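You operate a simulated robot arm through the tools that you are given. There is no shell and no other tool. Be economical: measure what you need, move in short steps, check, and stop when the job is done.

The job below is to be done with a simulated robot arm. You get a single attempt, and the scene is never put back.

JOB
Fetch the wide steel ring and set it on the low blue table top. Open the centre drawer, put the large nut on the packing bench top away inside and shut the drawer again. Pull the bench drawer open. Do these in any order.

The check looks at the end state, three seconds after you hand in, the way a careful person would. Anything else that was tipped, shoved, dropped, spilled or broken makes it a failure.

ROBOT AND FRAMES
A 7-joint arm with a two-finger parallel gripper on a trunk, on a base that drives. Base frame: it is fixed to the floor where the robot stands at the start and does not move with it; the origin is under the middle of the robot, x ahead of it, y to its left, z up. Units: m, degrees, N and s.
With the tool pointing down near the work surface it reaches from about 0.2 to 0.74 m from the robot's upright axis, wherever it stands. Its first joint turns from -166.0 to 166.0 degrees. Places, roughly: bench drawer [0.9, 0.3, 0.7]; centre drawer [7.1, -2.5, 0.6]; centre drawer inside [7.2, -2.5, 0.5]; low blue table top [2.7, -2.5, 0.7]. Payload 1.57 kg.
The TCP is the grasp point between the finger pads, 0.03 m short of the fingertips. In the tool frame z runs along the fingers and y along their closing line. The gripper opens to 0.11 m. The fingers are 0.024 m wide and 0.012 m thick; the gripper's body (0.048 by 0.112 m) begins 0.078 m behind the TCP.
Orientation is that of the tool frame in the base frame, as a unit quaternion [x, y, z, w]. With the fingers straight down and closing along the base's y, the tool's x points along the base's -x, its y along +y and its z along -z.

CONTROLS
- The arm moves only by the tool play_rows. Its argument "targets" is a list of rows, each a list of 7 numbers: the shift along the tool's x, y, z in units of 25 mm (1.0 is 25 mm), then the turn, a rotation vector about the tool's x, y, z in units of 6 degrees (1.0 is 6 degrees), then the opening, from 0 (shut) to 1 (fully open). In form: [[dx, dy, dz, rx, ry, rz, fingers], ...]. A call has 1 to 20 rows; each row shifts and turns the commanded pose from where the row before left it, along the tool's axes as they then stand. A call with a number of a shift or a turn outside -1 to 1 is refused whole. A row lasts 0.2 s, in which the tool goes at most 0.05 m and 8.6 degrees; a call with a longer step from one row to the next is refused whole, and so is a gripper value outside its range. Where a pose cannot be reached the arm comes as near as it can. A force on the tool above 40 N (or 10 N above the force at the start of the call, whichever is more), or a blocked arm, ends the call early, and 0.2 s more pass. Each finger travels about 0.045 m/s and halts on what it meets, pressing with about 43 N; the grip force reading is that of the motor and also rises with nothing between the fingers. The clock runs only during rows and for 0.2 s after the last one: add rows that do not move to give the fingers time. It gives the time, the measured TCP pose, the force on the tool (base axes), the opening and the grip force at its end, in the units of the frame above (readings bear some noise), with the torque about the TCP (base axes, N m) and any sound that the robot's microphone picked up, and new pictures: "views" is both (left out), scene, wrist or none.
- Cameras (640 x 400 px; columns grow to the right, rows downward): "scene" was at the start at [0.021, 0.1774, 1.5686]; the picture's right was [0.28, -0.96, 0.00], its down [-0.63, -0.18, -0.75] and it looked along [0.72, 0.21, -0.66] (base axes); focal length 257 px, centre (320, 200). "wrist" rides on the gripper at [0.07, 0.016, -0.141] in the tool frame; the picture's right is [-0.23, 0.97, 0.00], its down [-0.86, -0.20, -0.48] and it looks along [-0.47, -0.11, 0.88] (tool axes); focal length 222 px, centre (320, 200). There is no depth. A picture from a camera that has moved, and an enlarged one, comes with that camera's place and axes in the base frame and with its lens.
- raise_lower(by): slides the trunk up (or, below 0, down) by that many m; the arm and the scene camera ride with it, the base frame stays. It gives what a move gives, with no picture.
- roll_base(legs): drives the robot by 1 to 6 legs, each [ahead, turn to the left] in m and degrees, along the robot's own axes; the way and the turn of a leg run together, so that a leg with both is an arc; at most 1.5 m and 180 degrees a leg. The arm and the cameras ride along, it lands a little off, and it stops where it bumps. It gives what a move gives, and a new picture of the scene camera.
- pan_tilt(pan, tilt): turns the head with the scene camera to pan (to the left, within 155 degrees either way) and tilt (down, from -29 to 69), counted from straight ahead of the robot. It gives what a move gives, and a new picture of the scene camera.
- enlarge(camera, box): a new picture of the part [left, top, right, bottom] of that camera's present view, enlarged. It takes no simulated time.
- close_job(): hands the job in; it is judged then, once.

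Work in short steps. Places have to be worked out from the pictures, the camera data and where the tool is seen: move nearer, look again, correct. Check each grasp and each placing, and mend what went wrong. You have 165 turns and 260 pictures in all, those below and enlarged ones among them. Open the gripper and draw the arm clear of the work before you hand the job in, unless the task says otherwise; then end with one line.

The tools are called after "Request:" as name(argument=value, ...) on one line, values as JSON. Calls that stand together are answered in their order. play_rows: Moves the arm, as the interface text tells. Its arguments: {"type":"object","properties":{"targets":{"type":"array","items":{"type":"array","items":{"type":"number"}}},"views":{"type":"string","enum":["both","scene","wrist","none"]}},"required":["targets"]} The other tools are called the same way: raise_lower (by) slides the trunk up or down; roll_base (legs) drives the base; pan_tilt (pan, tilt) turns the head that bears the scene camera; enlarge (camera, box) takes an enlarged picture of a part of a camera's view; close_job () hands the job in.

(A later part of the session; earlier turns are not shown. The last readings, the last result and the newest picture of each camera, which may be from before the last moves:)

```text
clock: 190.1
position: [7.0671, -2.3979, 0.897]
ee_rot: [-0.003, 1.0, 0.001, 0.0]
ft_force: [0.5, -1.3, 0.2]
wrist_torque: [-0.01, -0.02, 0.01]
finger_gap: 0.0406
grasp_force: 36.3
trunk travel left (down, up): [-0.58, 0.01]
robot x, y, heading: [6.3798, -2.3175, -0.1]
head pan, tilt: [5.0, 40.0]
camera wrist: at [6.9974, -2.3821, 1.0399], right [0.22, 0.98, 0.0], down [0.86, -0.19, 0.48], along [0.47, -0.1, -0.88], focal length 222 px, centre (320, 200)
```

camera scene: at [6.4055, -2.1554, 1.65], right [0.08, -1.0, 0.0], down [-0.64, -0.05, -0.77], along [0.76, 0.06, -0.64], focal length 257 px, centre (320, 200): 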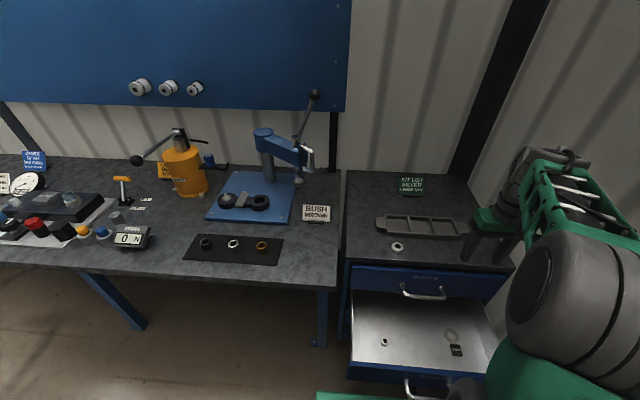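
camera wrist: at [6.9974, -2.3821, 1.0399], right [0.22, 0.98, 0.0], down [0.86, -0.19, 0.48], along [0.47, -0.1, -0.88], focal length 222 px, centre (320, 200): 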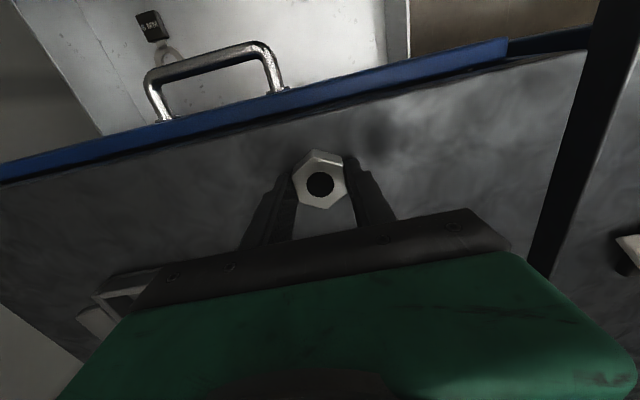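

Regrasped. Lift and move to above the open drawer at (6.85, −2.53).

Request:
play_rows(targets=[[0, 0, -1, 0, 0, 0, 0], [0, 0, -1, 0, 0, 0, 0], [0, 0, -1, 0, 0, 0, 0], [0, 0, -1, 0, 0, 0, 0], [0, 0, -1, 0, 0, 0, 0], [1, -0.6, 0, 0, 0, 0, 0], [1, -0.6, 0, 0, 0, 0, 0], [1, -0.6, 0, 0, 0, 0, 0], [1, -0.6, 0, 0, 0, 0, 0], [1, -0.6, 0, 0, 0, 0, 0], [1, -0.6, 0, 0, 0, 0, 0], [1, -0.6, 0, 0, 0, 0, 0], [1, -0.6, 0, 0, 0, 0, 0], [0.7, -0.5, 0, 0, 0, 0, 0], [0, 0, 0, 0, 0, 0, 0]], views="both")

```text
clock: 193.2
position: [6.8491, -2.532, 1.0217]
ee_rot: [-0.004, 1.0, 0.001, 0.0]
ft_force: [-0.5, -0.1, -1.1]
wrist_torque: [-0.01, -0.01, 0.02]
finger_gap: 0.0406
grasp_force: 43.3
trunk travel left (down, up): [-0.58, 0.01]
robot x, y, heading: [6.3809, -2.3179, -0.2]
head pan, tilt: [5.0, 40.0]
camera scene: at [6.4048, -2.1556, 1.6501], right [0.08, -1.0, 0.0], down [-0.64, -0.05, -0.77], along [0.76, 0.06, -0.64], focal length 257 px, centre (320, 200)
camera wrist: at [6.7792, -2.5168, 1.163], right [0.22, 0.98, 0.0], down [0.86, -0.19, 0.48], along [0.47, -0.1, -0.88], focal length 222 px, centre (320, 200)
```

scene: 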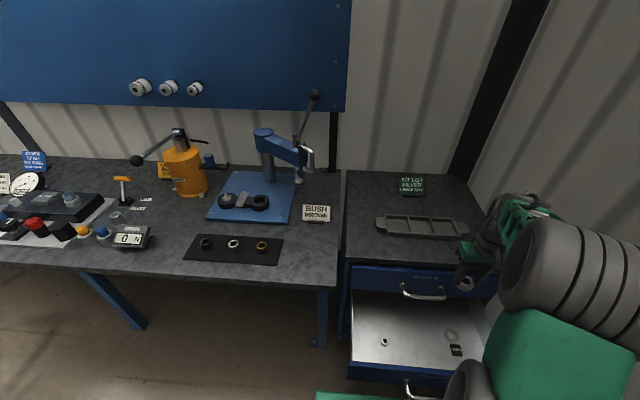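
wrist: 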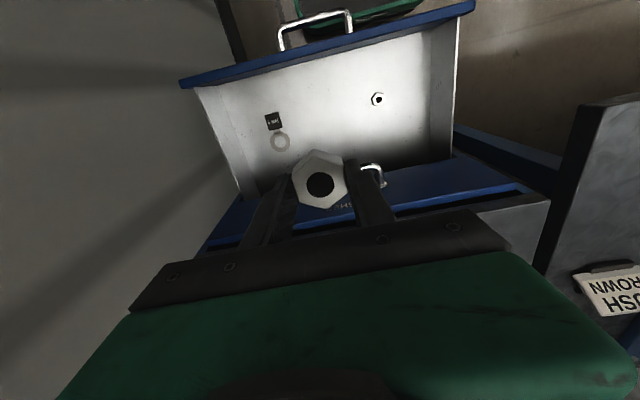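

Everything is consistent; floor z≈0.51. I lower by trunk 0.4 m.

Request:
raise_lower(by=-0.35)

Request:
play_rows(targets=[[0, 0, 0, 0, 0, 0, 0]], views="both")

```text
clock: 196.7
position: [6.8489, -2.5319, 0.6713]
ee_rot: [-0.003, 1.0, 0.001, 0.0]
ft_force: [0.1, 0.2, -1.0]
wrist_torque: [-0.03, 0.0, 0.02]
finger_gap: 0.0407
grasp_force: 42.8
trunk travel left (down, up): [-0.23, 0.36]
robot x, y, heading: [6.3796, -2.3156, 0.0]
head pan, tilt: [5.0, 40.0]
```

```text
clock: 197.1
position: [6.8512, -2.5327, 0.6711]
ee_rot: [-0.003, 1.0, 0.001, 0.0]
ft_force: [-0.2, -0.3, -1.7]
wrist_torque: [0.01, 0.02, -0.03]
finger_gap: 0.0407
grasp_force: 42.8
trunk travel left (down, up): [-0.23, 0.36]
robot x, y, heading: [6.3792, -2.3164, -0.1]
head pan, tilt: [5.0, 40.0]
camera scene: at [6.4048, -2.1555, 1.3001], right [0.08, -1.0, 0.0], down [-0.64, -0.05, -0.77], along [0.76, 0.06, -0.64], focal length 257 px, centre (320, 200)
camera wrist: at [6.7795, -2.5167, 0.813], right [0.22, 0.98, 0.0], down [0.86, -0.19, 0.48], along [0.47, -0.1, -0.88], focal length 222 px, centre (320, 200)
```

scene: 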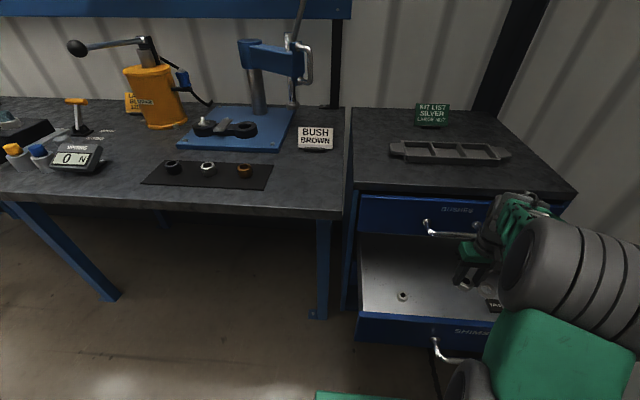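
wrist: 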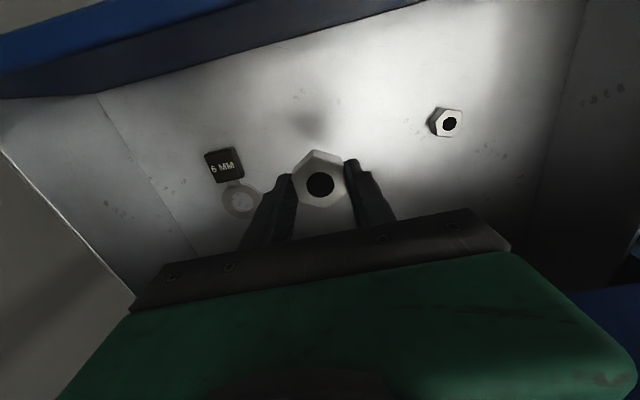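

Clear spot below. Descend to ≈0.56, then creep to contact.

Request:
play_rows(targets=[[0, 0, 1, 0, 0, 0, 0], [0, 0, 1, 0, 0, 0, 0], [0, 0, 1, 0, 0, 0, 0], [0, 0, 1, 0, 0, 0, 0], [0, 0, 0.2, 0, 0, 0, 0], [0, 0, 0.2, 0, 0, 0, 0], [0, 0, 0.15, 0, 0, 0, 0], [0, 0, 0.15, 0, 0, 0, 0], [0, 0, 0, 0, 0, 0, 0]], views="wrist")

```text
clock: 198.9
position: [6.8527, -2.5323, 0.5571]
ee_rot: [-0.004, 1.0, -0.001, 0.004]
ft_force: [2.1, 1.8, 13.2]
wrist_torque: [0.17, 0.18, -0.04]
finger_gap: 0.0406
grasp_force: 42.7
trunk travel left (down, up): [-0.23, 0.36]
robot x, y, heading: [6.3819, -2.3164, -0.1]
head pan, tilt: [5.0, 40.0]
stopped in row 9: the force on the tool passed its limit (the readings are from after the stop); the commanded pose is now the measured one
camera wrist: at [6.7818, -2.5167, 0.6986], right [0.22, 0.98, 0.0], down [0.85, -0.19, 0.49], along [0.47, -0.11, -0.87], focal length 222 px, centre (320, 200)
```

wrist: 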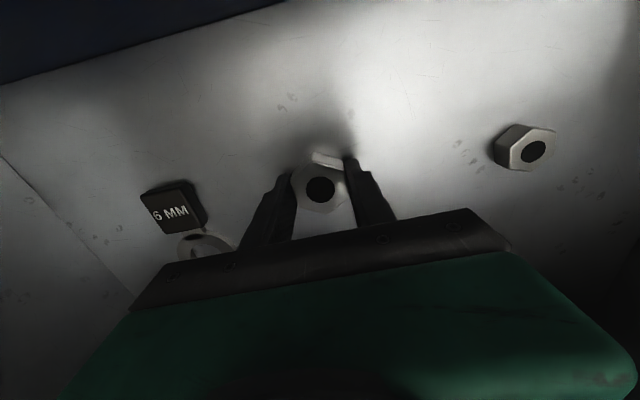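

Nut touches the drawer floor. Relieve, open and rise.

Request:
play_rows(targets=[[0, 0, -0.1, 0, 0, 0, 0], [0, 0, 0, 0, 0, 0, 0.55], [0, 0, 0, 0, 0, 0, 0.55], [0, 0, 0, 0, 0, 0, 0.55], [0, 0, -0.5, 0, 0, 0, 0.55], [0, 0, -1, 0, 0, 0, 0.55], [0, 0, -1, 0, 0, 0, 0.55], [0, 0, -1, 0, 0, 0, 0.55], [0, 0, -1, 0, 0, 0, 0.55], [0, 0, 0, 0, 0, 0, 0.55]], views="wrist")

```text
clock: 201.1
position: [6.8497, -2.5337, 0.6688]
ee_rot: [-0.005, 1.0, 0.0, 0.002]
ft_force: [0.8, -0.2, 0.4]
wrist_torque: [-0.02, 0.0, 0.01]
finger_gap: 0.0605
grasp_force: 0.2
trunk travel left (down, up): [-0.23, 0.36]
robot x, y, heading: [6.3815, -2.3193, -0.0]
head pan, tilt: [5.0, 40.0]
camera wrist: at [6.7797, -2.5172, 0.8106], right [0.22, 0.98, 0.0], down [0.85, -0.19, 0.48], along [0.47, -0.1, -0.88], focal length 222 px, centre (320, 200)
```

wrist: 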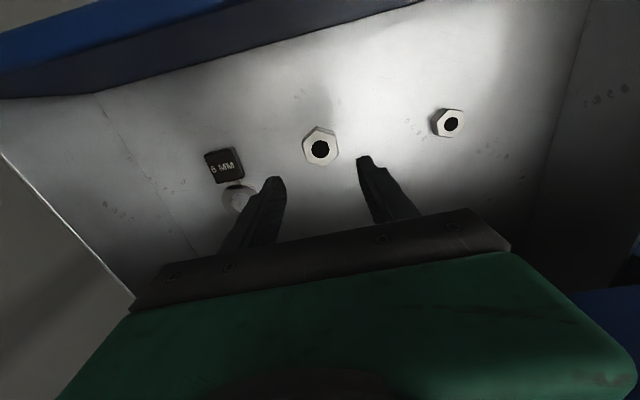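

Nut lies in the drawer. I raise the trunk, back off, and set the tool horizontal again to push the drawer shut.

Request:
raise_lower(by=0.3)

Request:
roll_base(legs=[[-0.27, 0]])

Request:
play_rows(targets=[[0, 0, 0, 0, 0, 1, 0.6], [0, 0, 0, 0, 0, 1, 0.6], [0, 0, 0, 0, 0, 1, 0.6], [0, 0, 0, 0, 0, 1, 0.6], [0, 0, 0, 0, 0, 1, 0.6], [0, 0, 0, 0, 0, 1, 0.6], [0, 0, 0, 0, 0, 1, 0.6], [0, 0, 0, 0, 0, 1, 0.6], [0, 0, 0, 0, 0, 1, 0.6], [0, 0, 0, 0, 0, 1, 0.6], [0, 0, 0, 0, 0, 1, 0.6], [0, 0, 0, 0, 0, 1, 0.6], [0, 0, 0, 0, 0, 1, 0.6], [0, 0, 0, 0, 0, 1, 0.6], [0, 0, 0, 0, 0, 1, 0.6], [0, 0, 0, 0, 0, 0, 0.6]], views="none")

Request:
play_rows(targets=[[0, 0, 0, -1, 0, 0, 0.6], [0, 0, 0, -1, 0, 0, 0.6], [0, 0, 0, -1, 0, 0, 0.6], [0, 0, 0, -1, 0, 0, 0.6], [0, 0, 0, -1, 0, 0, 0.6], [0, 0, 0, -1, 0, 0, 0.6], [0, 0, 0, -1, 0, 0, 0.6], [0, 0, 0, -1, 0, 0, 0.6], [0, 0, 0, -1, 0, 0, 0.6], [0, 0, 0, -1, 0, 0, 0.6], [0, 0, 0, -1, 0, 0, 0.6], [0, 0, 0, -1, 0, 0, 0.6], [0, 0, 0, -1, 0, 0, 0.6], [0, 0, 0, -1, 0, 0, 0.6], [0, 0, 0, -1, 0, 0, 0.6], [0, 0, 0, 0, 0, 0, 0.6]], views="scene")

```text
clock: 204.1
position: [6.8518, -2.5334, 0.9691]
ee_rot: [-0.004, 1.0, 0.0, 0.002]
ft_force: [0.1, 0.2, 0.0]
wrist_torque: [0.0, 0.0, -0.01]
finger_gap: 0.0606
grasp_force: 0.0
trunk travel left (down, up): [-0.53, 0.06]
robot x, y, heading: [6.3775, -2.3184, -0.3]
head pan, tilt: [5.0, 40.0]
```

```text
clock: 206.0
position: [6.5751, -2.5305, 0.9682]
ee_rot: [-0.008, 1.0, 0.001, 0.002]
ft_force: [0.2, -1.0, -0.1]
wrist_torque: [0.02, -0.01, -0.01]
finger_gap: 0.0605
grasp_force: 0.2
trunk travel left (down, up): [-0.53, 0.06]
robot x, y, heading: [6.1062, -2.3137, -0.0]
head pan, tilt: [5.0, 40.0]
camera scene: at [6.1254, -2.1559, 1.6001], right [0.09, -1.0, 0.0], down [-0.64, -0.06, -0.77], along [0.76, 0.07, -0.64], focal length 257 px, centre (320, 200)
```

scene: 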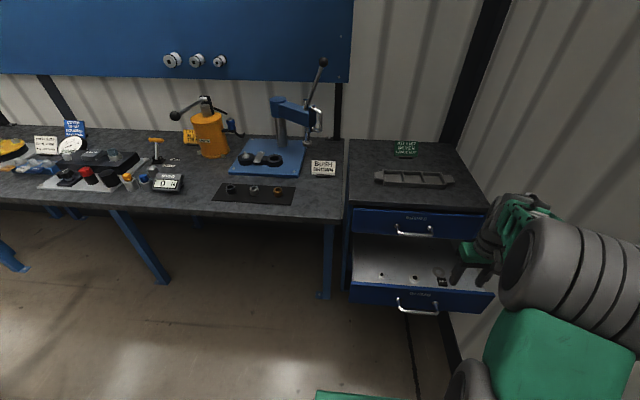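

```text
clock: 209.4
position: [6.5744, -2.531, 0.9676]
ee_rot: [0.703, 0.712, 0.001, 0.001]
ft_force: [-1.2, 0.2, 0.1]
wrist_torque: [0.0, 0.04, 0.01]
finger_gap: 0.0659
grasp_force: 0.1
trunk travel left (down, up): [-0.53, 0.06]
robot x, y, heading: [6.0991, -2.3168, 0.3]
head pan, tilt: [5.0, 40.0]
```

```text
clock: 212.8
position: [6.575, -2.5315, 0.9688]
ee_rot: [0.5, 0.508, 0.499, 0.493]
ft_force: [0.0, 0.2, -0.1]
wrist_torque: [-0.03, 0.0, 0.01]
finger_gap: 0.0661
grasp_force: 0.0
trunk travel left (down, up): [-0.53, 0.06]
robot x, y, heading: [6.103, -2.3157, 0.3]
head pan, tilt: [5.0, 40.0]
camera scene: at [6.1257, -2.1556, 1.6], right [0.09, -1.0, 0.0], down [-0.64, -0.06, -0.77], along [0.76, 0.07, -0.64], focal length 257 px, centre (320, 200)
```

scene: 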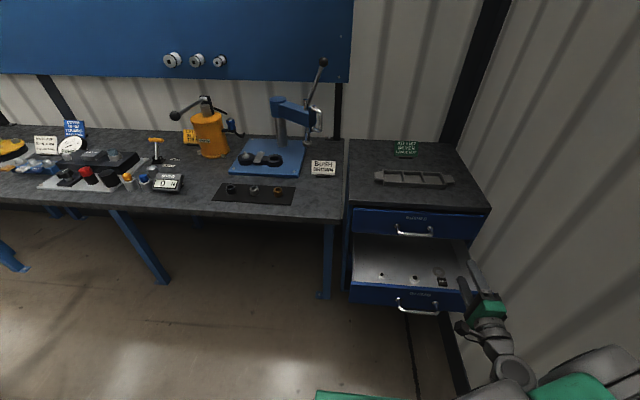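

Lower to handle height and advance, fingers straddling the bar.

Request:
raise_lower(by=-0.395)

Request:
play_rows(targets=[[0.5, 0, 0.7, 0, 0, 0, 0.6], [0, 0, 0.8, 0, 0, 0, 0.6], [0, 0, 0.8, 0, 0, 0, 0.6], [0, 0, 0.8, 0, 0, 0, 0.6], [0, 0, 0, 0, 0, 0, 0.6]], views="wrist")

```text
clock: 216.6
position: [6.5761, -2.5306, 0.5732]
ee_rot: [0.501, 0.508, 0.499, 0.491]
ft_force: [-0.6, -0.2, 0.8]
wrist_torque: [-0.01, 0.0, 0.0]
finger_gap: 0.0661
grasp_force: 0.1
trunk travel left (down, up): [-0.135, 0.455]
robot x, y, heading: [6.1047, -2.3164, 0.2]
head pan, tilt: [5.0, 40.0]
```

```text
clock: 217.8
position: [6.6525, -2.5164, 0.5729]
ee_rot: [0.5, 0.508, 0.5, 0.492]
ft_force: [-0.5, -0.4, -1.4]
wrist_torque: [0.01, 0.01, 0.02]
finger_gap: 0.0659
grasp_force: 0.1
trunk travel left (down, up): [-0.135, 0.455]
robot x, y, heading: [6.0997, -2.3193, 0.3]
head pan, tilt: [5.0, 40.0]
camera wrist: at [6.5101, -2.4482, 0.5921], right [0.02, -0.23, 0.97], down [-0.47, -0.86, -0.19], along [0.88, -0.45, -0.12], focal length 222 px, centre (320, 200)
```

wrist: 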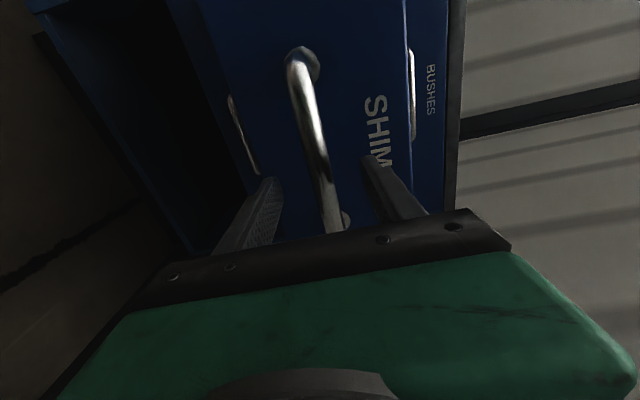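

Straddled. Push forward steadily.

Request:
play_rows(targets=[[0, 0, 0.7, 0, 0, 0, 0.6], [0, 0, 0.7, 0, 0, 0, 0.6], [0, 0, 0.7, 0, 0, 0, 0.6], [0, 0, 0.7, 0, 0, 0, 0.6], [0, 0, 0.7, 0, 0, 0, 0.6], [0, 0, 0.7, 0, 0, 0, 0.6], [0, 0, 0.7, 0, 0, 0, 0.6], [0, 0, 0.7, 0, 0, 0, 0.6], [0, 0, 0.7, 0, 0, 0, 0.6], [0, 0, 0.7, 0, 0, 0, 0.6], [0, 0, 0.7, 0, 0, 0, 0.6], [0, 0, 0.7, 0, 0, 0, 0.6], [0, 0, 0.7, 0, 0, 0, 0.6], [0, 0, 0.7, 0, 0, 0, 0.6], [0, 0, 0.7, 0, 0, 0, 0.6], [0, 0, 0.7, 0, 0, 0, 0.6], [0, 0, 0.7, 0, 0, 0, 0.6], [0, 0, 0.5, 0, 0, 0, 0.6], [0, 0, 0, 0, 0, 0, 0.6]], views="both")

```text
clock: 221.8
position: [6.9629, -2.5127, 0.5656]
ee_rot: [0.501, 0.508, 0.5, 0.492]
ft_force: [0.3, 0.0, 0.0]
wrist_torque: [0.02, 0.0, 0.01]
finger_gap: 0.066
grasp_force: 0.1
trunk travel left (down, up): [-0.135, 0.455]
robot x, y, heading: [6.099, -2.3164, 0.3]
head pan, tilt: [5.0, 40.0]
camera scene: at [6.1259, -2.1559, 1.205], right [0.09, -1.0, 0.0], down [-0.64, -0.06, -0.77], along [0.76, 0.07, -0.64], focal length 257 px, centre (320, 200)
camera wrist: at [6.8198, -2.445, 0.5855], right [0.02, -0.23, 0.97], down [-0.47, -0.86, -0.19], along [0.88, -0.45, -0.12], focal length 222 px, centre (320, 200)
```

scene: 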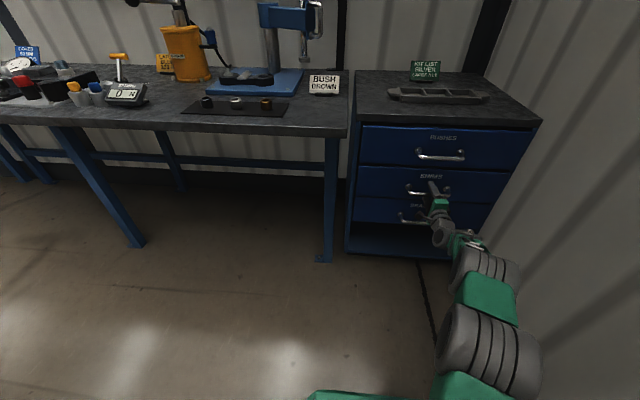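
wrist: 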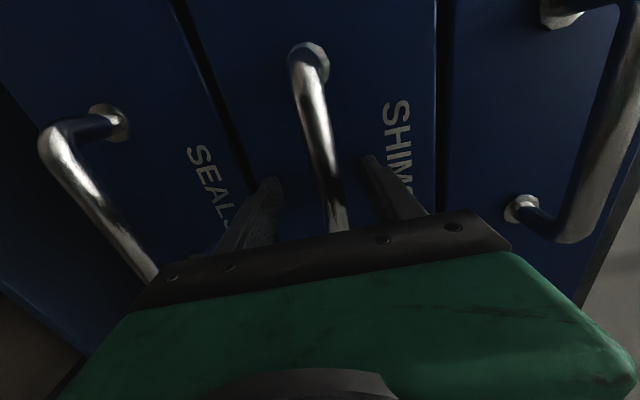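

Nearly shut; no end-stop force yet. Push on slowly.

Request:
play_rows(targets=[[0, 0, 0.3, 0, 0, 0, 0.6], [0, 0, 0.3, 0, 0, 0, 0.6], [0, 0, 0.3, 0, 0, 0, 0.6], [0, 0, 0.3, 0, 0, 0, 0.6], [0, 0, 0.3, 0, 0, 0, 0.6], [0, 0, 0, 0, 0, 0, 0.6]], views="both")

```text
clock: 222.4
position: [6.9691, -2.5138, 0.5653]
ee_rot: [0.501, 0.507, 0.501, 0.491]
ft_force: [-28.8, 6.7, 4.9]
wrist_torque: [-0.32, -1.28, -0.12]
finger_gap: 0.0701
grasp_force: 2.4
trunk travel left (down, up): [-0.135, 0.455]
robot x, y, heading: [6.1025, -2.3189, 0.5]
head pan, tilt: [5.0, 40.0]
stopped in row 2: the force on the tool passed its limit (the readings are from after the stop); the commanded pose is now the measured one
camera scene: at [6.123, -2.1554, 1.2051], right [0.09, -1.0, 0.0], down [-0.64, -0.06, -0.77], along [0.76, 0.07, -0.64], focal length 257 px, centre (320, 200)
camera wrist: at [6.8273, -2.4449, 0.5838], right [0.02, -0.23, 0.97], down [-0.47, -0.86, -0.19], along [0.88, -0.45, -0.13], focal length 222 px, centre (320, 200)
```

scene: 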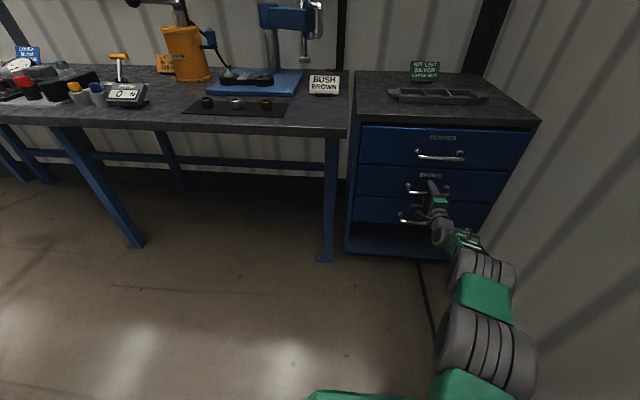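
wrist: 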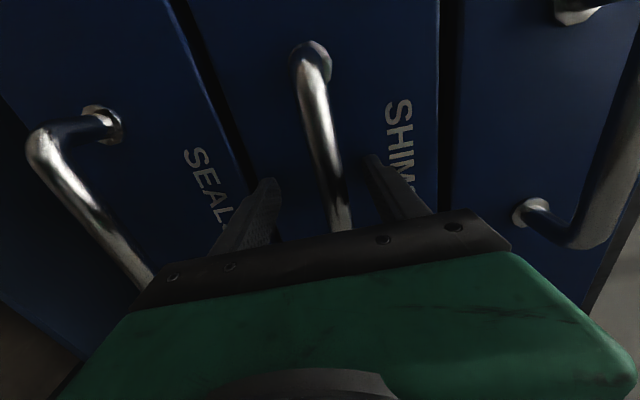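

End stop reached. I retreat and check that the drawer is flush.

Request:
play_rows(targets=[[0, 0, -1, 0, 0, 0, 0.6], [0, 0, -1, 0, 0, 0, 0.6], [0, 0, -1, 0, 0, 0, 0.6], [0, 0, -1, 0, 0, 0, 0.6], [0, 0, -1, 0, 0, 0, 0.6], [0, 0, -1, 0, 0, 0, 0.6], [0, 0, -1, 0, 0, 0, 0.6], [0, 0, -1, 0, 0, 0, 0.6], [0, 0, -1, 0, 0, 0, 0.6], [0, 0, 0, 0, 0, 0, 0.6]], views="none")

Request:
enlarge(camera="scene", box=[320, 60, 560, 260])

Request:
enlarge(camera="wrist", box=[0, 0, 640, 400])

```text
clock: 224.6
position: [6.7424, -2.5171, 0.5663]
ee_rot: [0.501, 0.509, 0.498, 0.491]
ft_force: [0.8, -0.5, 0.4]
wrist_torque: [0.01, 0.02, -0.01]
finger_gap: 0.0663
grasp_force: 0.0
trunk travel left (down, up): [-0.135, 0.455]
robot x, y, heading: [6.1061, -2.3159, 0.2]
head pan, tilt: [5.0, 40.0]
```

```text
2.00 times, centred on (440, 160) of scene
camera zoom: at [6.1256, -2.1559, 1.2051], right [0.09, -1.0, 0.0], down [-0.64, -0.06, -0.77], along [0.76, 0.07, -0.64], focal length 515 px, centre (80, 280)
```

zoom: 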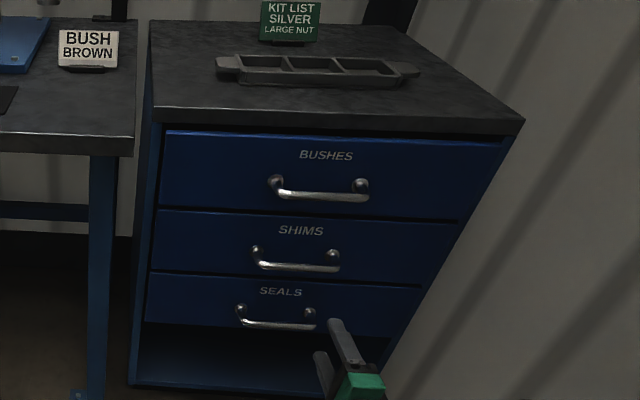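

```text
1.00 times, centred on (320, 200) of wrist
camera zoom: at [6.6002, -2.4487, 0.5875], right [0.02, -0.23, 0.97], down [-0.47, -0.86, -0.19], along [0.88, -0.45, -0.13], focal length 222 px, centre (320, 200)
```

zoom: 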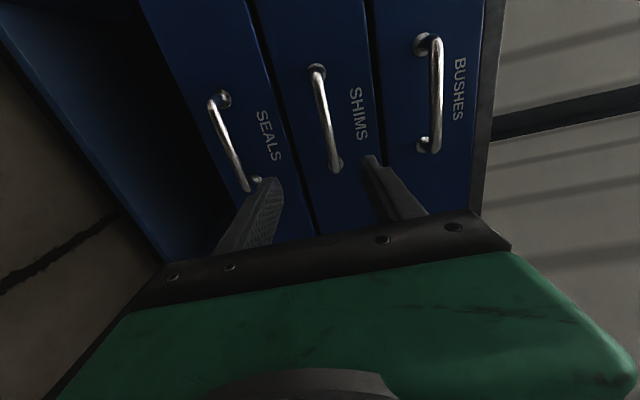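

The centre drawer is shut flush with the nut inside. Now raise the trunk and reset the tool downwards.

Request:
raise_lower(by=0.4)

Request:
play_rows(targets=[[0, 0, -1, 1, 0, 0, 0.6], [0, 0, -1, 1, 0, 0, 0.6], [0, 0, -1, 1, 0, 0, 0.6], [0, 0, -1, 1, 0, 0, 0.6], [0, 0, -1, 1, 0, 0, 0.6], [0, 0, 0, 1, 0, 0, 0.6], [0, 0, 0, 1, 0, 0, 0.6], [0, 0, 0, 1, 0, 0, 0.6], [0, 0, 0, 1, 0, 0, 0.6], [0, 0, 0, 1, 0, 0, 0.6], [0, 0, 0, 1, 0, 0, 0.6], [0, 0, 0, 1, 0, 0, 0.6], [0, 0, 0, 1, 0, 0, 0.6], [0, 0, 0, 1, 0, 0, 0.6], [0, 0, 0, 1, 0, 0, 0.6], [0, 0, 0, 0, 0, 0, 0.6]], views="none")

Request:
play_rows(targets=[[0, 0, -1, 0, 0, -1, 0.6], [0, 0, -1, 0, 0, -1, 0.6], [0, 0, -1, 0, 0, -1, 0.6], [0, 0, 0, 0, 0, -1, 0.6], [0, 0, 0, 0, 0, -1, 0.6], [0, 0, 0, 0, 0, -1, 0.6], [0, 0, 0, 0, 0, -1, 0.6], [0, 0, 0, 0, 0, -1, 0.6], [0, 0, 0, 0, 0, -1, 0.6], [0, 0, 0, 0, 0, -1, 0.6], [0, 0, 0, 0, 0, -1, 0.6], [0, 0, 0, 0, 0, -1, 0.6], [0, 0, 0, 0, 0, -1, 0.6], [0, 0, 0, 0, 0, -1, 0.6], [0, 0, 0, 0, 0, -1, 0.6], [0, 0, 0, 0, 0, 0, 0.6]], views="none")

Request:
pan_tilt(pan=45, tilt=35)

Request:
pan_tilt(pan=110, tilt=25)

Request:
pan_tilt(pan=150, tilt=20)

```text
clock: 228.4
position: [6.7429, -2.5175, 0.967]
ee_rot: [0.502, 0.508, 0.498, 0.491]
ft_force: [0.9, 0.7, 0.0]
wrist_torque: [-0.01, -0.01, 0.02]
finger_gap: 0.0661
grasp_force: 0.0
trunk travel left (down, up): [-0.535, 0.055]
robot x, y, heading: [6.1022, -2.3179, 0.3]
head pan, tilt: [5.0, 40.0]
```

```text
clock: 231.8
position: [6.6225, -2.5186, 0.9953]
ee_rot: [0.702, 0.712, -0.007, -0.008]
ft_force: [-0.1, 0.8, 0.1]
wrist_torque: [0.01, 0.02, -0.01]
finger_gap: 0.0659
grasp_force: 0.1
trunk travel left (down, up): [-0.535, 0.055]
robot x, y, heading: [6.1004, -2.3194, -0.1]
head pan, tilt: [5.0, 40.0]
```

```text
clock: 235.2
position: [6.6245, -2.5196, 1.0708]
ee_rot: [-0.008, 1.0, 0.001, -0.011]
ft_force: [-0.1, -0.5, -0.5]
wrist_torque: [-0.02, -0.02, 0.0]
finger_gap: 0.0661
grasp_force: 0.1
trunk travel left (down, up): [-0.535, 0.055]
robot x, y, heading: [6.1024, -2.3165, 0.6]
head pan, tilt: [5.0, 40.0]
```

```text
clock: 236.3
position: [6.6245, -2.5193, 1.0704]
ee_rot: [-0.007, 1.0, 0.0, -0.011]
ft_force: [0.9, 0.3, 0.7]
wrist_torque: [0.01, 0.0, -0.04]
finger_gap: 0.0659
grasp_force: 0.1
trunk travel left (down, up): [-0.535, 0.055]
robot x, y, heading: [6.0989, -2.3206, 0.2]
head pan, tilt: [45.0, 35.0]
camera scene: at [6.1029, -2.1012, 1.6126], right [0.71, -0.7, 0.0], down [-0.4, -0.41, -0.82], along [0.58, 0.58, -0.57], focal length 257 px, centre (320, 200)
```

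scene: 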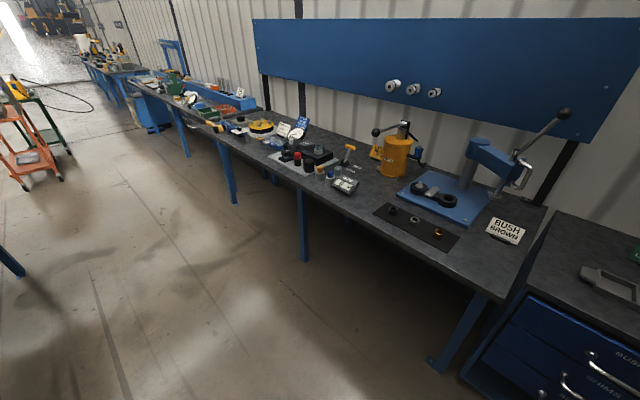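

```text
clock: 237.6
position: [6.6234, -2.52, 1.0696]
ee_rot: [-0.007, 1.0, 0.001, -0.01]
ft_force: [-0.4, -0.5, -0.7]
wrist_torque: [0.01, 0.03, 0.0]
finger_gap: 0.0657
grasp_force: 0.0
trunk travel left (down, up): [-0.535, 0.055]
robot x, y, heading: [6.0984, -2.3177, -0.1]
head pan, tilt: [110.0, 25.0]
camera scene: at [6.009, -2.0773, 1.6284], right [0.94, 0.35, 0.0], down [0.15, -0.4, -0.91], along [-0.31, 0.85, -0.42], focal length 257 px, centre (320, 200)
```

scene: 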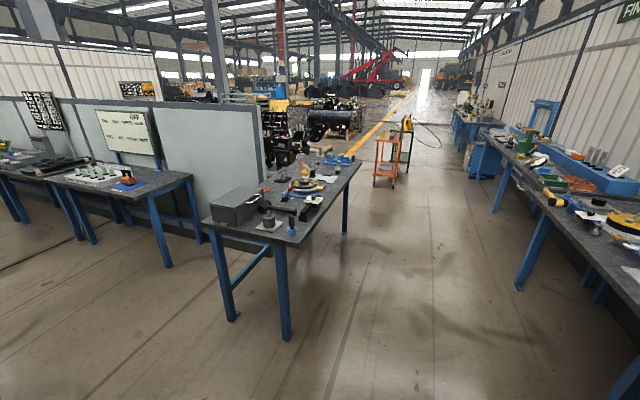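

```text
clock: 238.7
position: [6.6233, -2.5188, 1.0714]
ee_rot: [-0.006, 1.0, 0.001, -0.01]
ft_force: [0.6, 0.2, 0.4]
wrist_torque: [-0.03, 0.04, 0.02]
finger_gap: 0.0661
grasp_force: 0.0
trunk travel left (down, up): [-0.535, 0.055]
robot x, y, heading: [6.1023, -2.317, 0.4]
head pan, tilt: [150.0, 20.0]
camera scene: at [5.96, -2.1176, 1.6365], right [0.5, 0.87, 0.0], down [0.3, -0.17, -0.94], along [-0.82, 0.47, -0.34], focal length 257 px, centre (320, 200)
```

scene: 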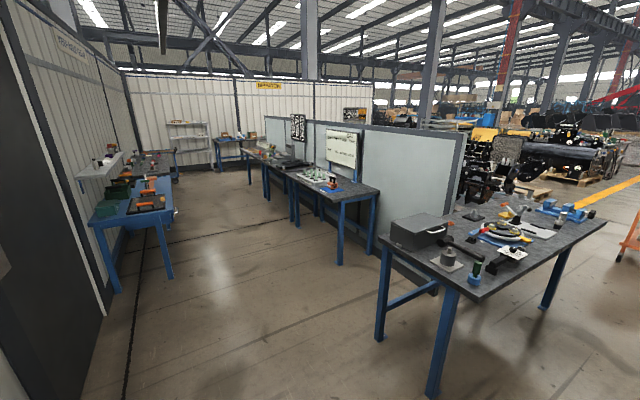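

There's a clear aisle along the back side of the partition directly to the blue table. I zoom in on the tables, looking for other rings.

Request:
enlarge(camera="scene", box=[70, 110, 290, 250])

Request:
enlarge(camera="scene", box=[230, 130, 390, 230])

Request:
enlarge(camera="scene", box=[380, 180, 620, 300])

```text
2.86 times, centred on (180, 180) of scene
camera zoom: at [5.96, -2.1176, 1.6365], right [0.5, 0.87, 0.0], down [0.3, -0.17, -0.94], along [-0.82, 0.47, -0.34], focal length 736 px, centre (720, 257)
```

zoom: 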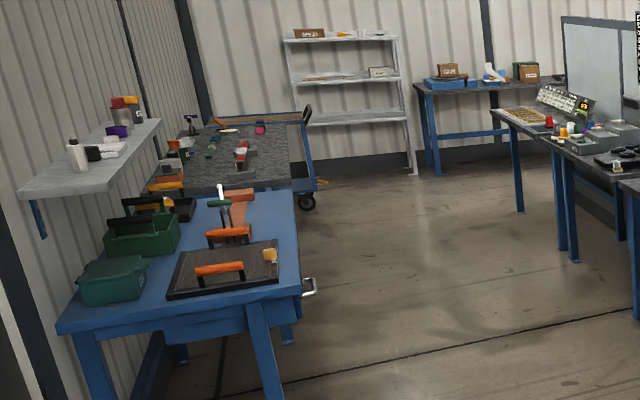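

```text
4.00 times, centred on (310, 180) of scene
camera zoom: at [5.96, -2.1176, 1.6365], right [0.5, 0.87, 0.0], down [0.3, -0.17, -0.94], along [-0.82, 0.47, -0.34], focal length 1030 px, centre (360, 280)
```

zoom: 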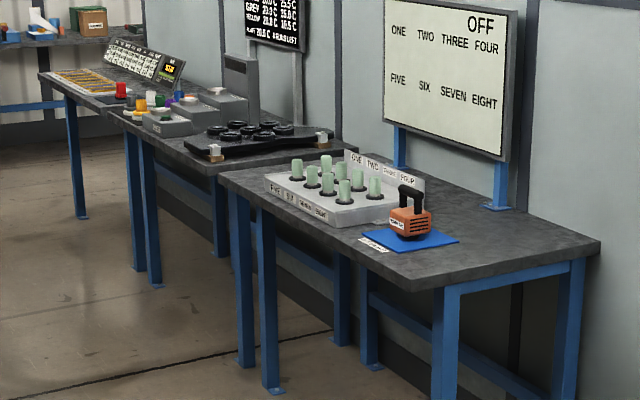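

```text
2.67 times, centred on (500, 240) of scene
camera zoom: at [5.96, -2.1176, 1.6365], right [0.5, 0.87, 0.0], down [0.3, -0.17, -0.94], along [-0.82, 0.47, -0.34], focal length 686 px, centre (-160, 93)
```

zoom: 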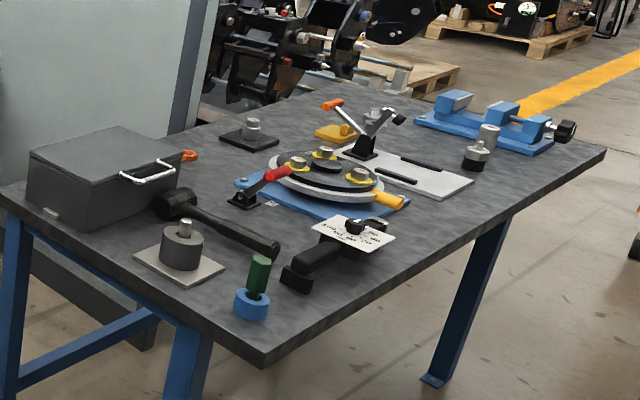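

No better ring candidates here, so the ring by the strap on the packing bench it is. I drive back up the corridor first.

Request:
raise_lower(by=0.05)

Request:
roll_base(legs=[[0, 88], [1.3, 0]])

```text
clock: 239.6
position: [6.6233, -2.5199, 1.1208]
ee_rot: [-0.007, 1.0, 0.001, -0.01]
ft_force: [0.1, -0.5, 0.5]
wrist_torque: [0.0, -0.03, 0.0]
finger_gap: 0.0663
grasp_force: 0.0
trunk travel left (down, up): [-0.585, 0.005]
robot x, y, heading: [6.1009, -2.3182, 0.3]
head pan, tilt: [150.0, 20.0]
```

```text
clock: 249.6
position: [6.4952, -0.5483, 1.1198]
ee_rot: [-0.671, 0.741, -0.007, -0.008]
ft_force: [-0.3, 0.5, -0.4]
wrist_torque: [0.03, 0.02, -0.03]
finger_gap: 0.0659
grasp_force: 0.1
trunk travel left (down, up): [-0.585, 0.005]
robot x, y, heading: [6.2338, -1.0483, 84.1]
head pan, tilt: [150.0, 20.0]
camera scene: at [6.0211, -1.1639, 1.6865], right [-0.81, 0.59, 0.0], down [0.2, 0.28, -0.94], along [-0.55, -0.76, -0.34], focal length 257 px, centre (320, 200)
```

scene: 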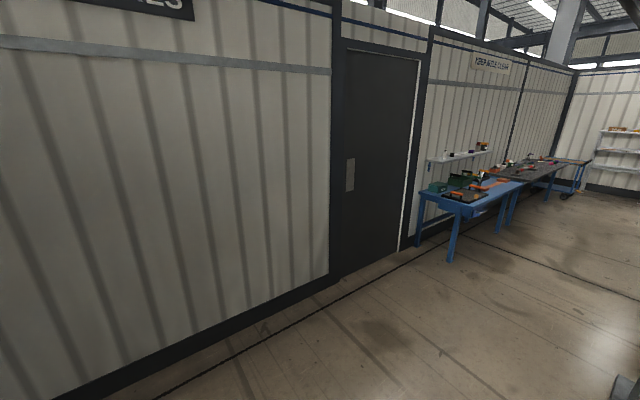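

Request:
roll_base(legs=[[0, 9], [1.1, 0], [1.05, 0], [0, 87], [1.2, 0]])

```text
clock: 270.2
position: [4.3533, 1.2075, 1.1197]
ee_rot: [0.999, 0.035, 0.011, 0.0]
ft_force: [0.3, 0.1, 0.0]
wrist_torque: [-0.01, -0.03, -0.02]
finger_gap: 0.0659
grasp_force: 0.0
trunk travel left (down, up): [-0.585, 0.005]
robot x, y, heading: [4.8885, 1.0356, -176.5]
head pan, tilt: [150.0, 20.0]
camera scene: at [5.0379, 0.8414, 1.6865], right [-0.45, -0.89, 0.0], down [-0.31, 0.15, -0.94], along [0.84, -0.42, -0.34], focal length 257 px, centre (320, 200)
```

scene: 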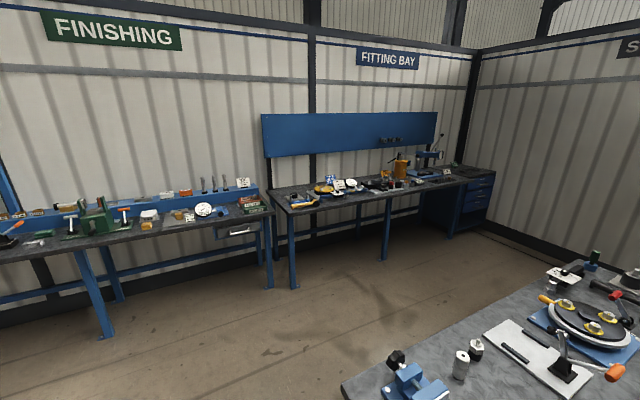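

Request:
roll_base(legs=[[0, -5], [1.1, 0], [1.1, 0]])

Request:
pan_tilt(pan=80, tilt=35)

Request:
enlarge(camera="scene", box=[60, 60, 580, 360])

```text
clock: 281.9
position: [2.0846, 1.3377, 1.1204]
ee_rot: [1.0, -0.014, 0.01, 0.001]
ft_force: [0.2, -0.1, 0.6]
wrist_torque: [-0.01, -0.01, 0.01]
finger_gap: 0.0659
grasp_force: 0.0
trunk travel left (down, up): [-0.585, 0.005]
robot x, y, heading: [2.5954, 1.1148, 177.9]
head pan, tilt: [150.0, 20.0]
camera scene: at [2.7312, 0.9067, 1.6865], right [-0.53, -0.85, 0.0], down [-0.29, 0.18, -0.94], along [0.8, -0.5, -0.34], focal length 257 px, centre (320, 200)
```

scene: 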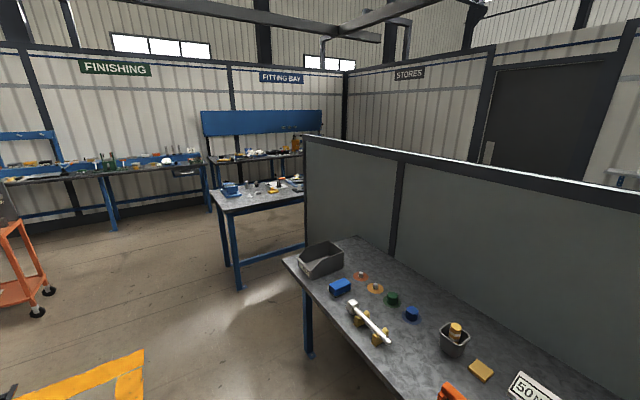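

```text
clock: 283.3
position: [2.0856, 1.3381, 1.1209]
ee_rot: [1.0, -0.014, 0.01, 0.001]
ft_force: [-0.1, 0.7, 0.1]
wrist_torque: [0.02, 0.01, -0.03]
finger_gap: 0.0659
grasp_force: 0.0
trunk travel left (down, up): [-0.585, 0.005]
robot x, y, heading: [2.5977, 1.1106, 177.6]
head pan, tilt: [80.0, 35.0]
camera scene: at [2.6342, 0.8701, 1.6626], right [-0.98, 0.21, 0.0], down [0.12, 0.56, -0.82], along [-0.17, -0.8, -0.57], focal length 257 px, centre (320, 200)
```

scene: 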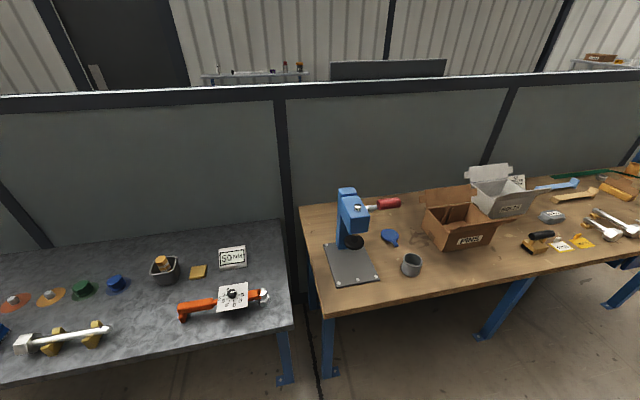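

```text
1.23 times, centred on (320, 210) of scene
camera zoom: at [2.6342, 0.8701, 1.6626], right [-0.98, 0.21, 0.0], down [0.12, 0.56, -0.82], along [-0.17, -0.8, -0.57], focal length 317 px, centre (320, 188)
```

zoom: 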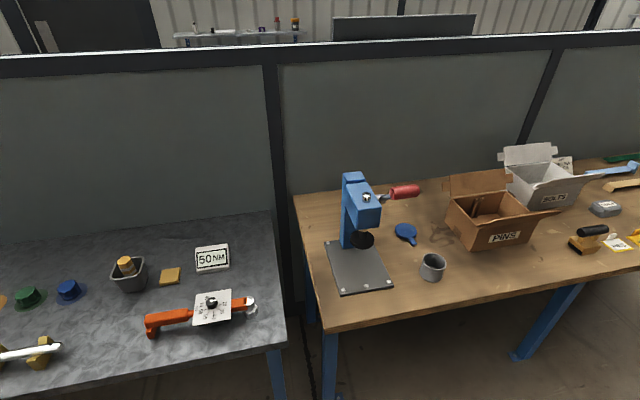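

Request:
enlarge(camera="scene", box=[372, 234, 452, 284])

```text
8.00 times, centred on (412, 259) of scene
camera zoom: at [2.6342, 0.8701, 1.6626], right [-0.98, 0.21, 0.0], down [0.12, 0.56, -0.82], along [-0.17, -0.8, -0.57], focal length 2059 px, centre (-416, -272)
```

zoom: 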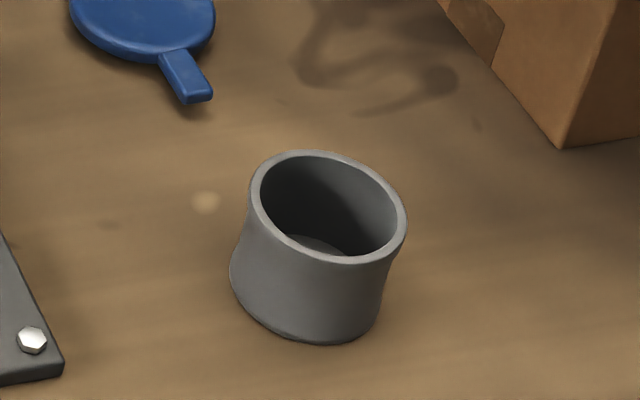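

That's just a cup, so the ring near the strap is the one. I drive on to the bench drawer: to about (0.95, 1.15), facing the bench.

Request:
roll_base(legs=[[0, 1], [0.85, 0], [0.8, 0], [0, 91]])

Request:
pan_tilt(pan=0, tilt=45)

```text
clock: 295.9
position: [0.6968, 0.6329, 1.1202]
ee_rot: [0.724, 0.69, 0.008, -0.006]
ft_force: [0.4, 0.6, 0.4]
wrist_torque: [0.02, -0.01, 0.01]
finger_gap: 0.0661
grasp_force: 0.1
trunk travel left (down, up): [-0.585, 0.005]
robot x, y, heading: [0.9306, 1.1444, -93.2]
head pan, tilt: [80.0, 35.0]
camera scene: at [1.1745, 1.1729, 1.6626], right [-0.23, -0.97, 0.0], down [-0.56, 0.13, -0.82], along [0.8, -0.19, -0.57], focal length 257 px, centre (320, 200)
```

scene: 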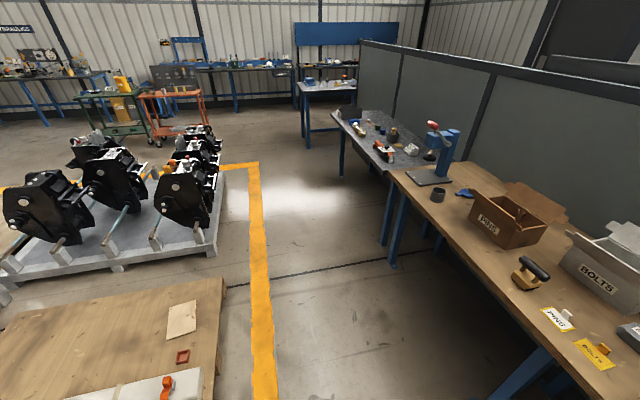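

```text
clock: 297.4
position: [0.6975, 0.6346, 1.1188]
ee_rot: [0.724, 0.69, 0.007, -0.007]
ft_force: [0.3, 0.5, -0.9]
wrist_torque: [-0.02, -0.02, -0.02]
finger_gap: 0.066
grasp_force: 0.0
trunk travel left (down, up): [-0.585, 0.005]
robot x, y, heading: [0.927, 1.1427, -93.3]
head pan, tilt: [0.0, 45.0]
camera scene: at [1.084, 1.112, 1.6478], right [-1.0, 0.06, 0.0], down [0.04, 0.71, -0.71], along [-0.04, -0.71, -0.71], focal length 257 px, centre (320, 200)
```

scene: 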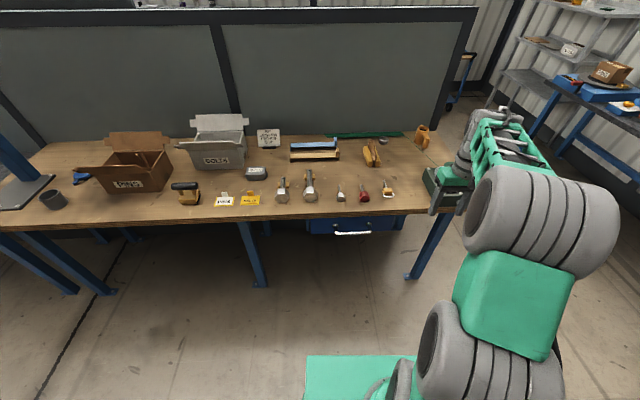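

Request:
enlarge(camera="scene", box=[290, 185, 430, 273])

Request:
enlarge(camera="scene", box=[340, 115, 460, 190])

```text
4.55 times, centred on (360, 229) of scene
camera zoom: at [1.084, 1.112, 1.6478], right [-1.0, 0.06, 0.0], down [0.04, 0.71, -0.71], along [-0.04, -0.71, -0.71], focal length 1170 px, centre (138, 68)
```

zoom: 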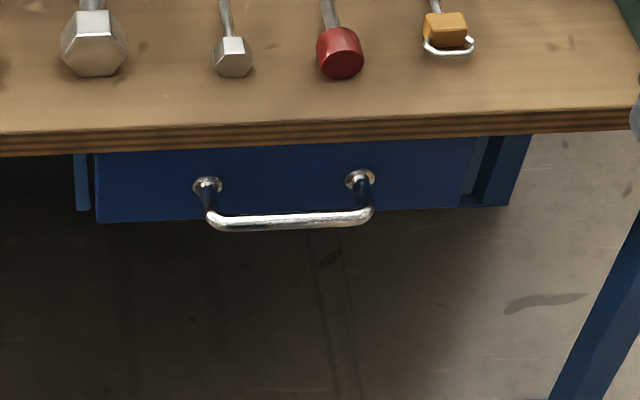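

```text
5.33 times, centred on (400, 152) of scene
camera zoom: at [1.084, 1.112, 1.6478], right [-1.0, 0.06, 0.0], down [0.04, 0.71, -0.71], along [-0.04, -0.71, -0.71], focal length 1373 px, centre (-107, 453)
```

zoom: 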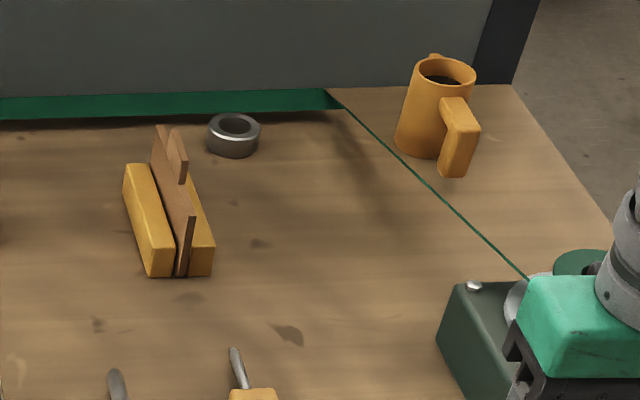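

The bench drawer's bar is at about (0.905, 0.44, 0.762). I move the tool to x≈0.905, y≈0.62, roll and then pitch it to point at the drawer.

Request:
play_rows(targets=[[0, 1, 0, 0, -0.19, 0, 0.6], [0, 1, 0, 0, 0, 0, 0.6], [0, 1, 0, 0, 0, 0, 0.6], [0, 1, 0, 0, 0, 0, 0.6], [0, 1, 0, 0, 0, 0.8, 0.6], [0, 1, 0, 0, 0, 0.8, 0.6], [0, 1, 0, 0, 0, 0.8, 0.6], [0, 0.8, 0, 0, 0, 0.8, 0.6], [0, 0, 0, 0, 0, 1, 0.6], [0, 0, 0, 0, 0, 1, 0.6], [0, 0, 0, 0, 0, 1, 0.6], [0, 0, 0, 0, 0, 1, 0.6], [0, 0, 0, 0, 0, 1, 0.6], [0, 0, 0, 0, 0, 1, 0.6], [0, 0, 0, 0, 0, 1, 0.6], [0, 0, 0, 0, 0, 1, 0.6], [0, 0, 0, 0, 0, 1, 0.6], [0, 0, 0, 0, 0, 1, 0.6], [0, 0, 0, 0, 0, 1, 0.6], [0, 0, 0, 0, 0, 0.35, 0.6]], views="none")

```text
clock: 301.6
position: [0.8886, 0.614, 1.1214]
ee_rot: [1.0, -0.002, 0.0, 0.0]
ft_force: [-0.5, 0.4, 0.4]
wrist_torque: [-0.03, 0.0, -0.01]
finger_gap: 0.066
grasp_force: 0.0
trunk travel left (down, up): [-0.585, 0.005]
robot x, y, heading: [0.9284, 1.1439, -93.5]
head pan, tilt: [0.0, 45.0]
```

Request:
play_rows(targets=[[0.64, 0, 0, -1, 0, 0, 0.6], [0, 0, 0, -1, 0, 0, 0.6], [0, 0, 0, -1, 0, 0, 0.6], [0, 0, 0, -1, 0, 0, 0.6], [0, 0, 0, -1, 0, 0, 0.6], [0, 0, 0, -1, 0, 0, 0.6], [0, 0, 0, -1, 0, 0, 0.6], [0, 0, 0, -1, 0, 0, 0.6], [0, 0, 0, -1, 0, 0, 0.6], [0, 0, 0, -1, 0, 0, 0.6], [0, 0, 0, -1, 0, 0, 0.6], [0, 0, 0, -1, 0, 0, 0.6], [0, 0, 0, -1, 0, 0, 0.6], [0, 0, 0, -1, 0, 0, 0.6], [0, 0, 0, -1, 0, 0, 0.6], [0, 0, 0, 0, 0, 0, 0.6]], views="none")

Request:
raise_lower(by=-0.357)

Request:
play_rows(targets=[[0, 0, 1, 0, 0, 0, 0.6], [0, 0, 0, 0, 0, 0, 0.6]], views="both")

```text
clock: 305.0
position: [0.9042, 0.6134, 1.1236]
ee_rot: [0.707, -0.001, 0.0, 0.707]
ft_force: [-0.5, 0.3, -0.1]
wrist_torque: [0.0, 0.02, 0.0]
finger_gap: 0.0658
grasp_force: 0.1
trunk travel left (down, up): [-0.585, 0.005]
robot x, y, heading: [0.9286, 1.1435, -93.5]
head pan, tilt: [0.0, 45.0]
```

```text
clock: 308.5
position: [0.9032, 0.6141, 0.7635]
ee_rot: [0.708, -0.001, -0.001, 0.706]
ft_force: [-0.2, 0.1, 0.0]
wrist_torque: [0.0, 0.02, 0.03]
finger_gap: 0.0659
grasp_force: 0.0
trunk travel left (down, up): [-0.228, 0.362]
robot x, y, heading: [0.9308, 1.1475, -93.5]
head pan, tilt: [0.0, 45.0]
```

```text
clock: 309.1
position: [0.9039, 0.5904, 0.7641]
ee_rot: [0.708, -0.002, 0.0, 0.706]
ft_force: [-0.1, 0.0, 0.6]
wrist_torque: [0.02, 0.03, 0.03]
finger_gap: 0.0659
grasp_force: 0.0
trunk travel left (down, up): [-0.228, 0.362]
robot x, y, heading: [0.9319, 1.1464, -93.1]
head pan, tilt: [0.0, 45.0]
camera scene: at [1.084, 1.1121, 1.2908], right [-1.0, 0.06, 0.0], down [0.04, 0.71, -0.71], along [-0.04, -0.71, -0.71], focal length 257 px, centre (320, 200)
camera wrist: at [0.9739, 0.7322, 0.7822], right [-0.23, 0.0, 0.97], down [-0.85, 0.48, -0.2], along [-0.47, -0.88, -0.11], focal length 222 px, centre (320, 200)
```

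scene: 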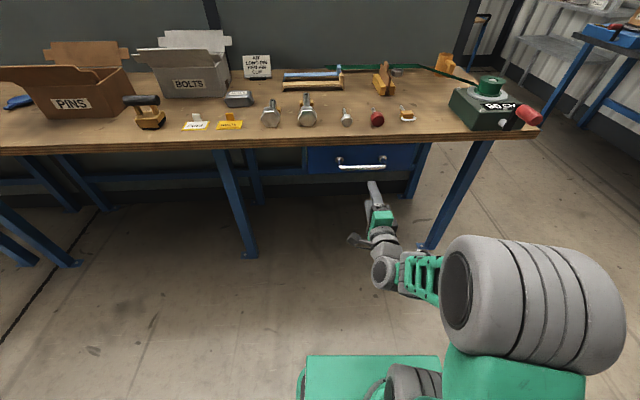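
wrist: 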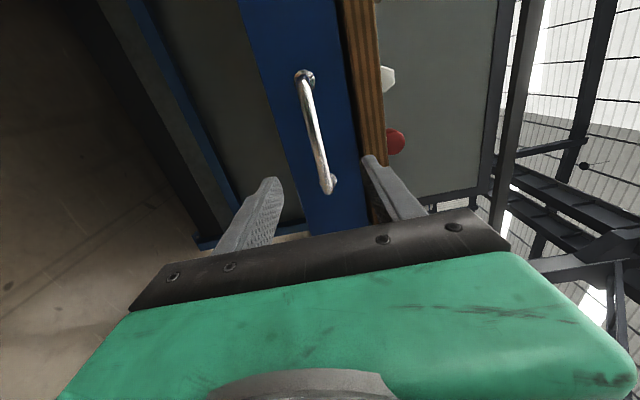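

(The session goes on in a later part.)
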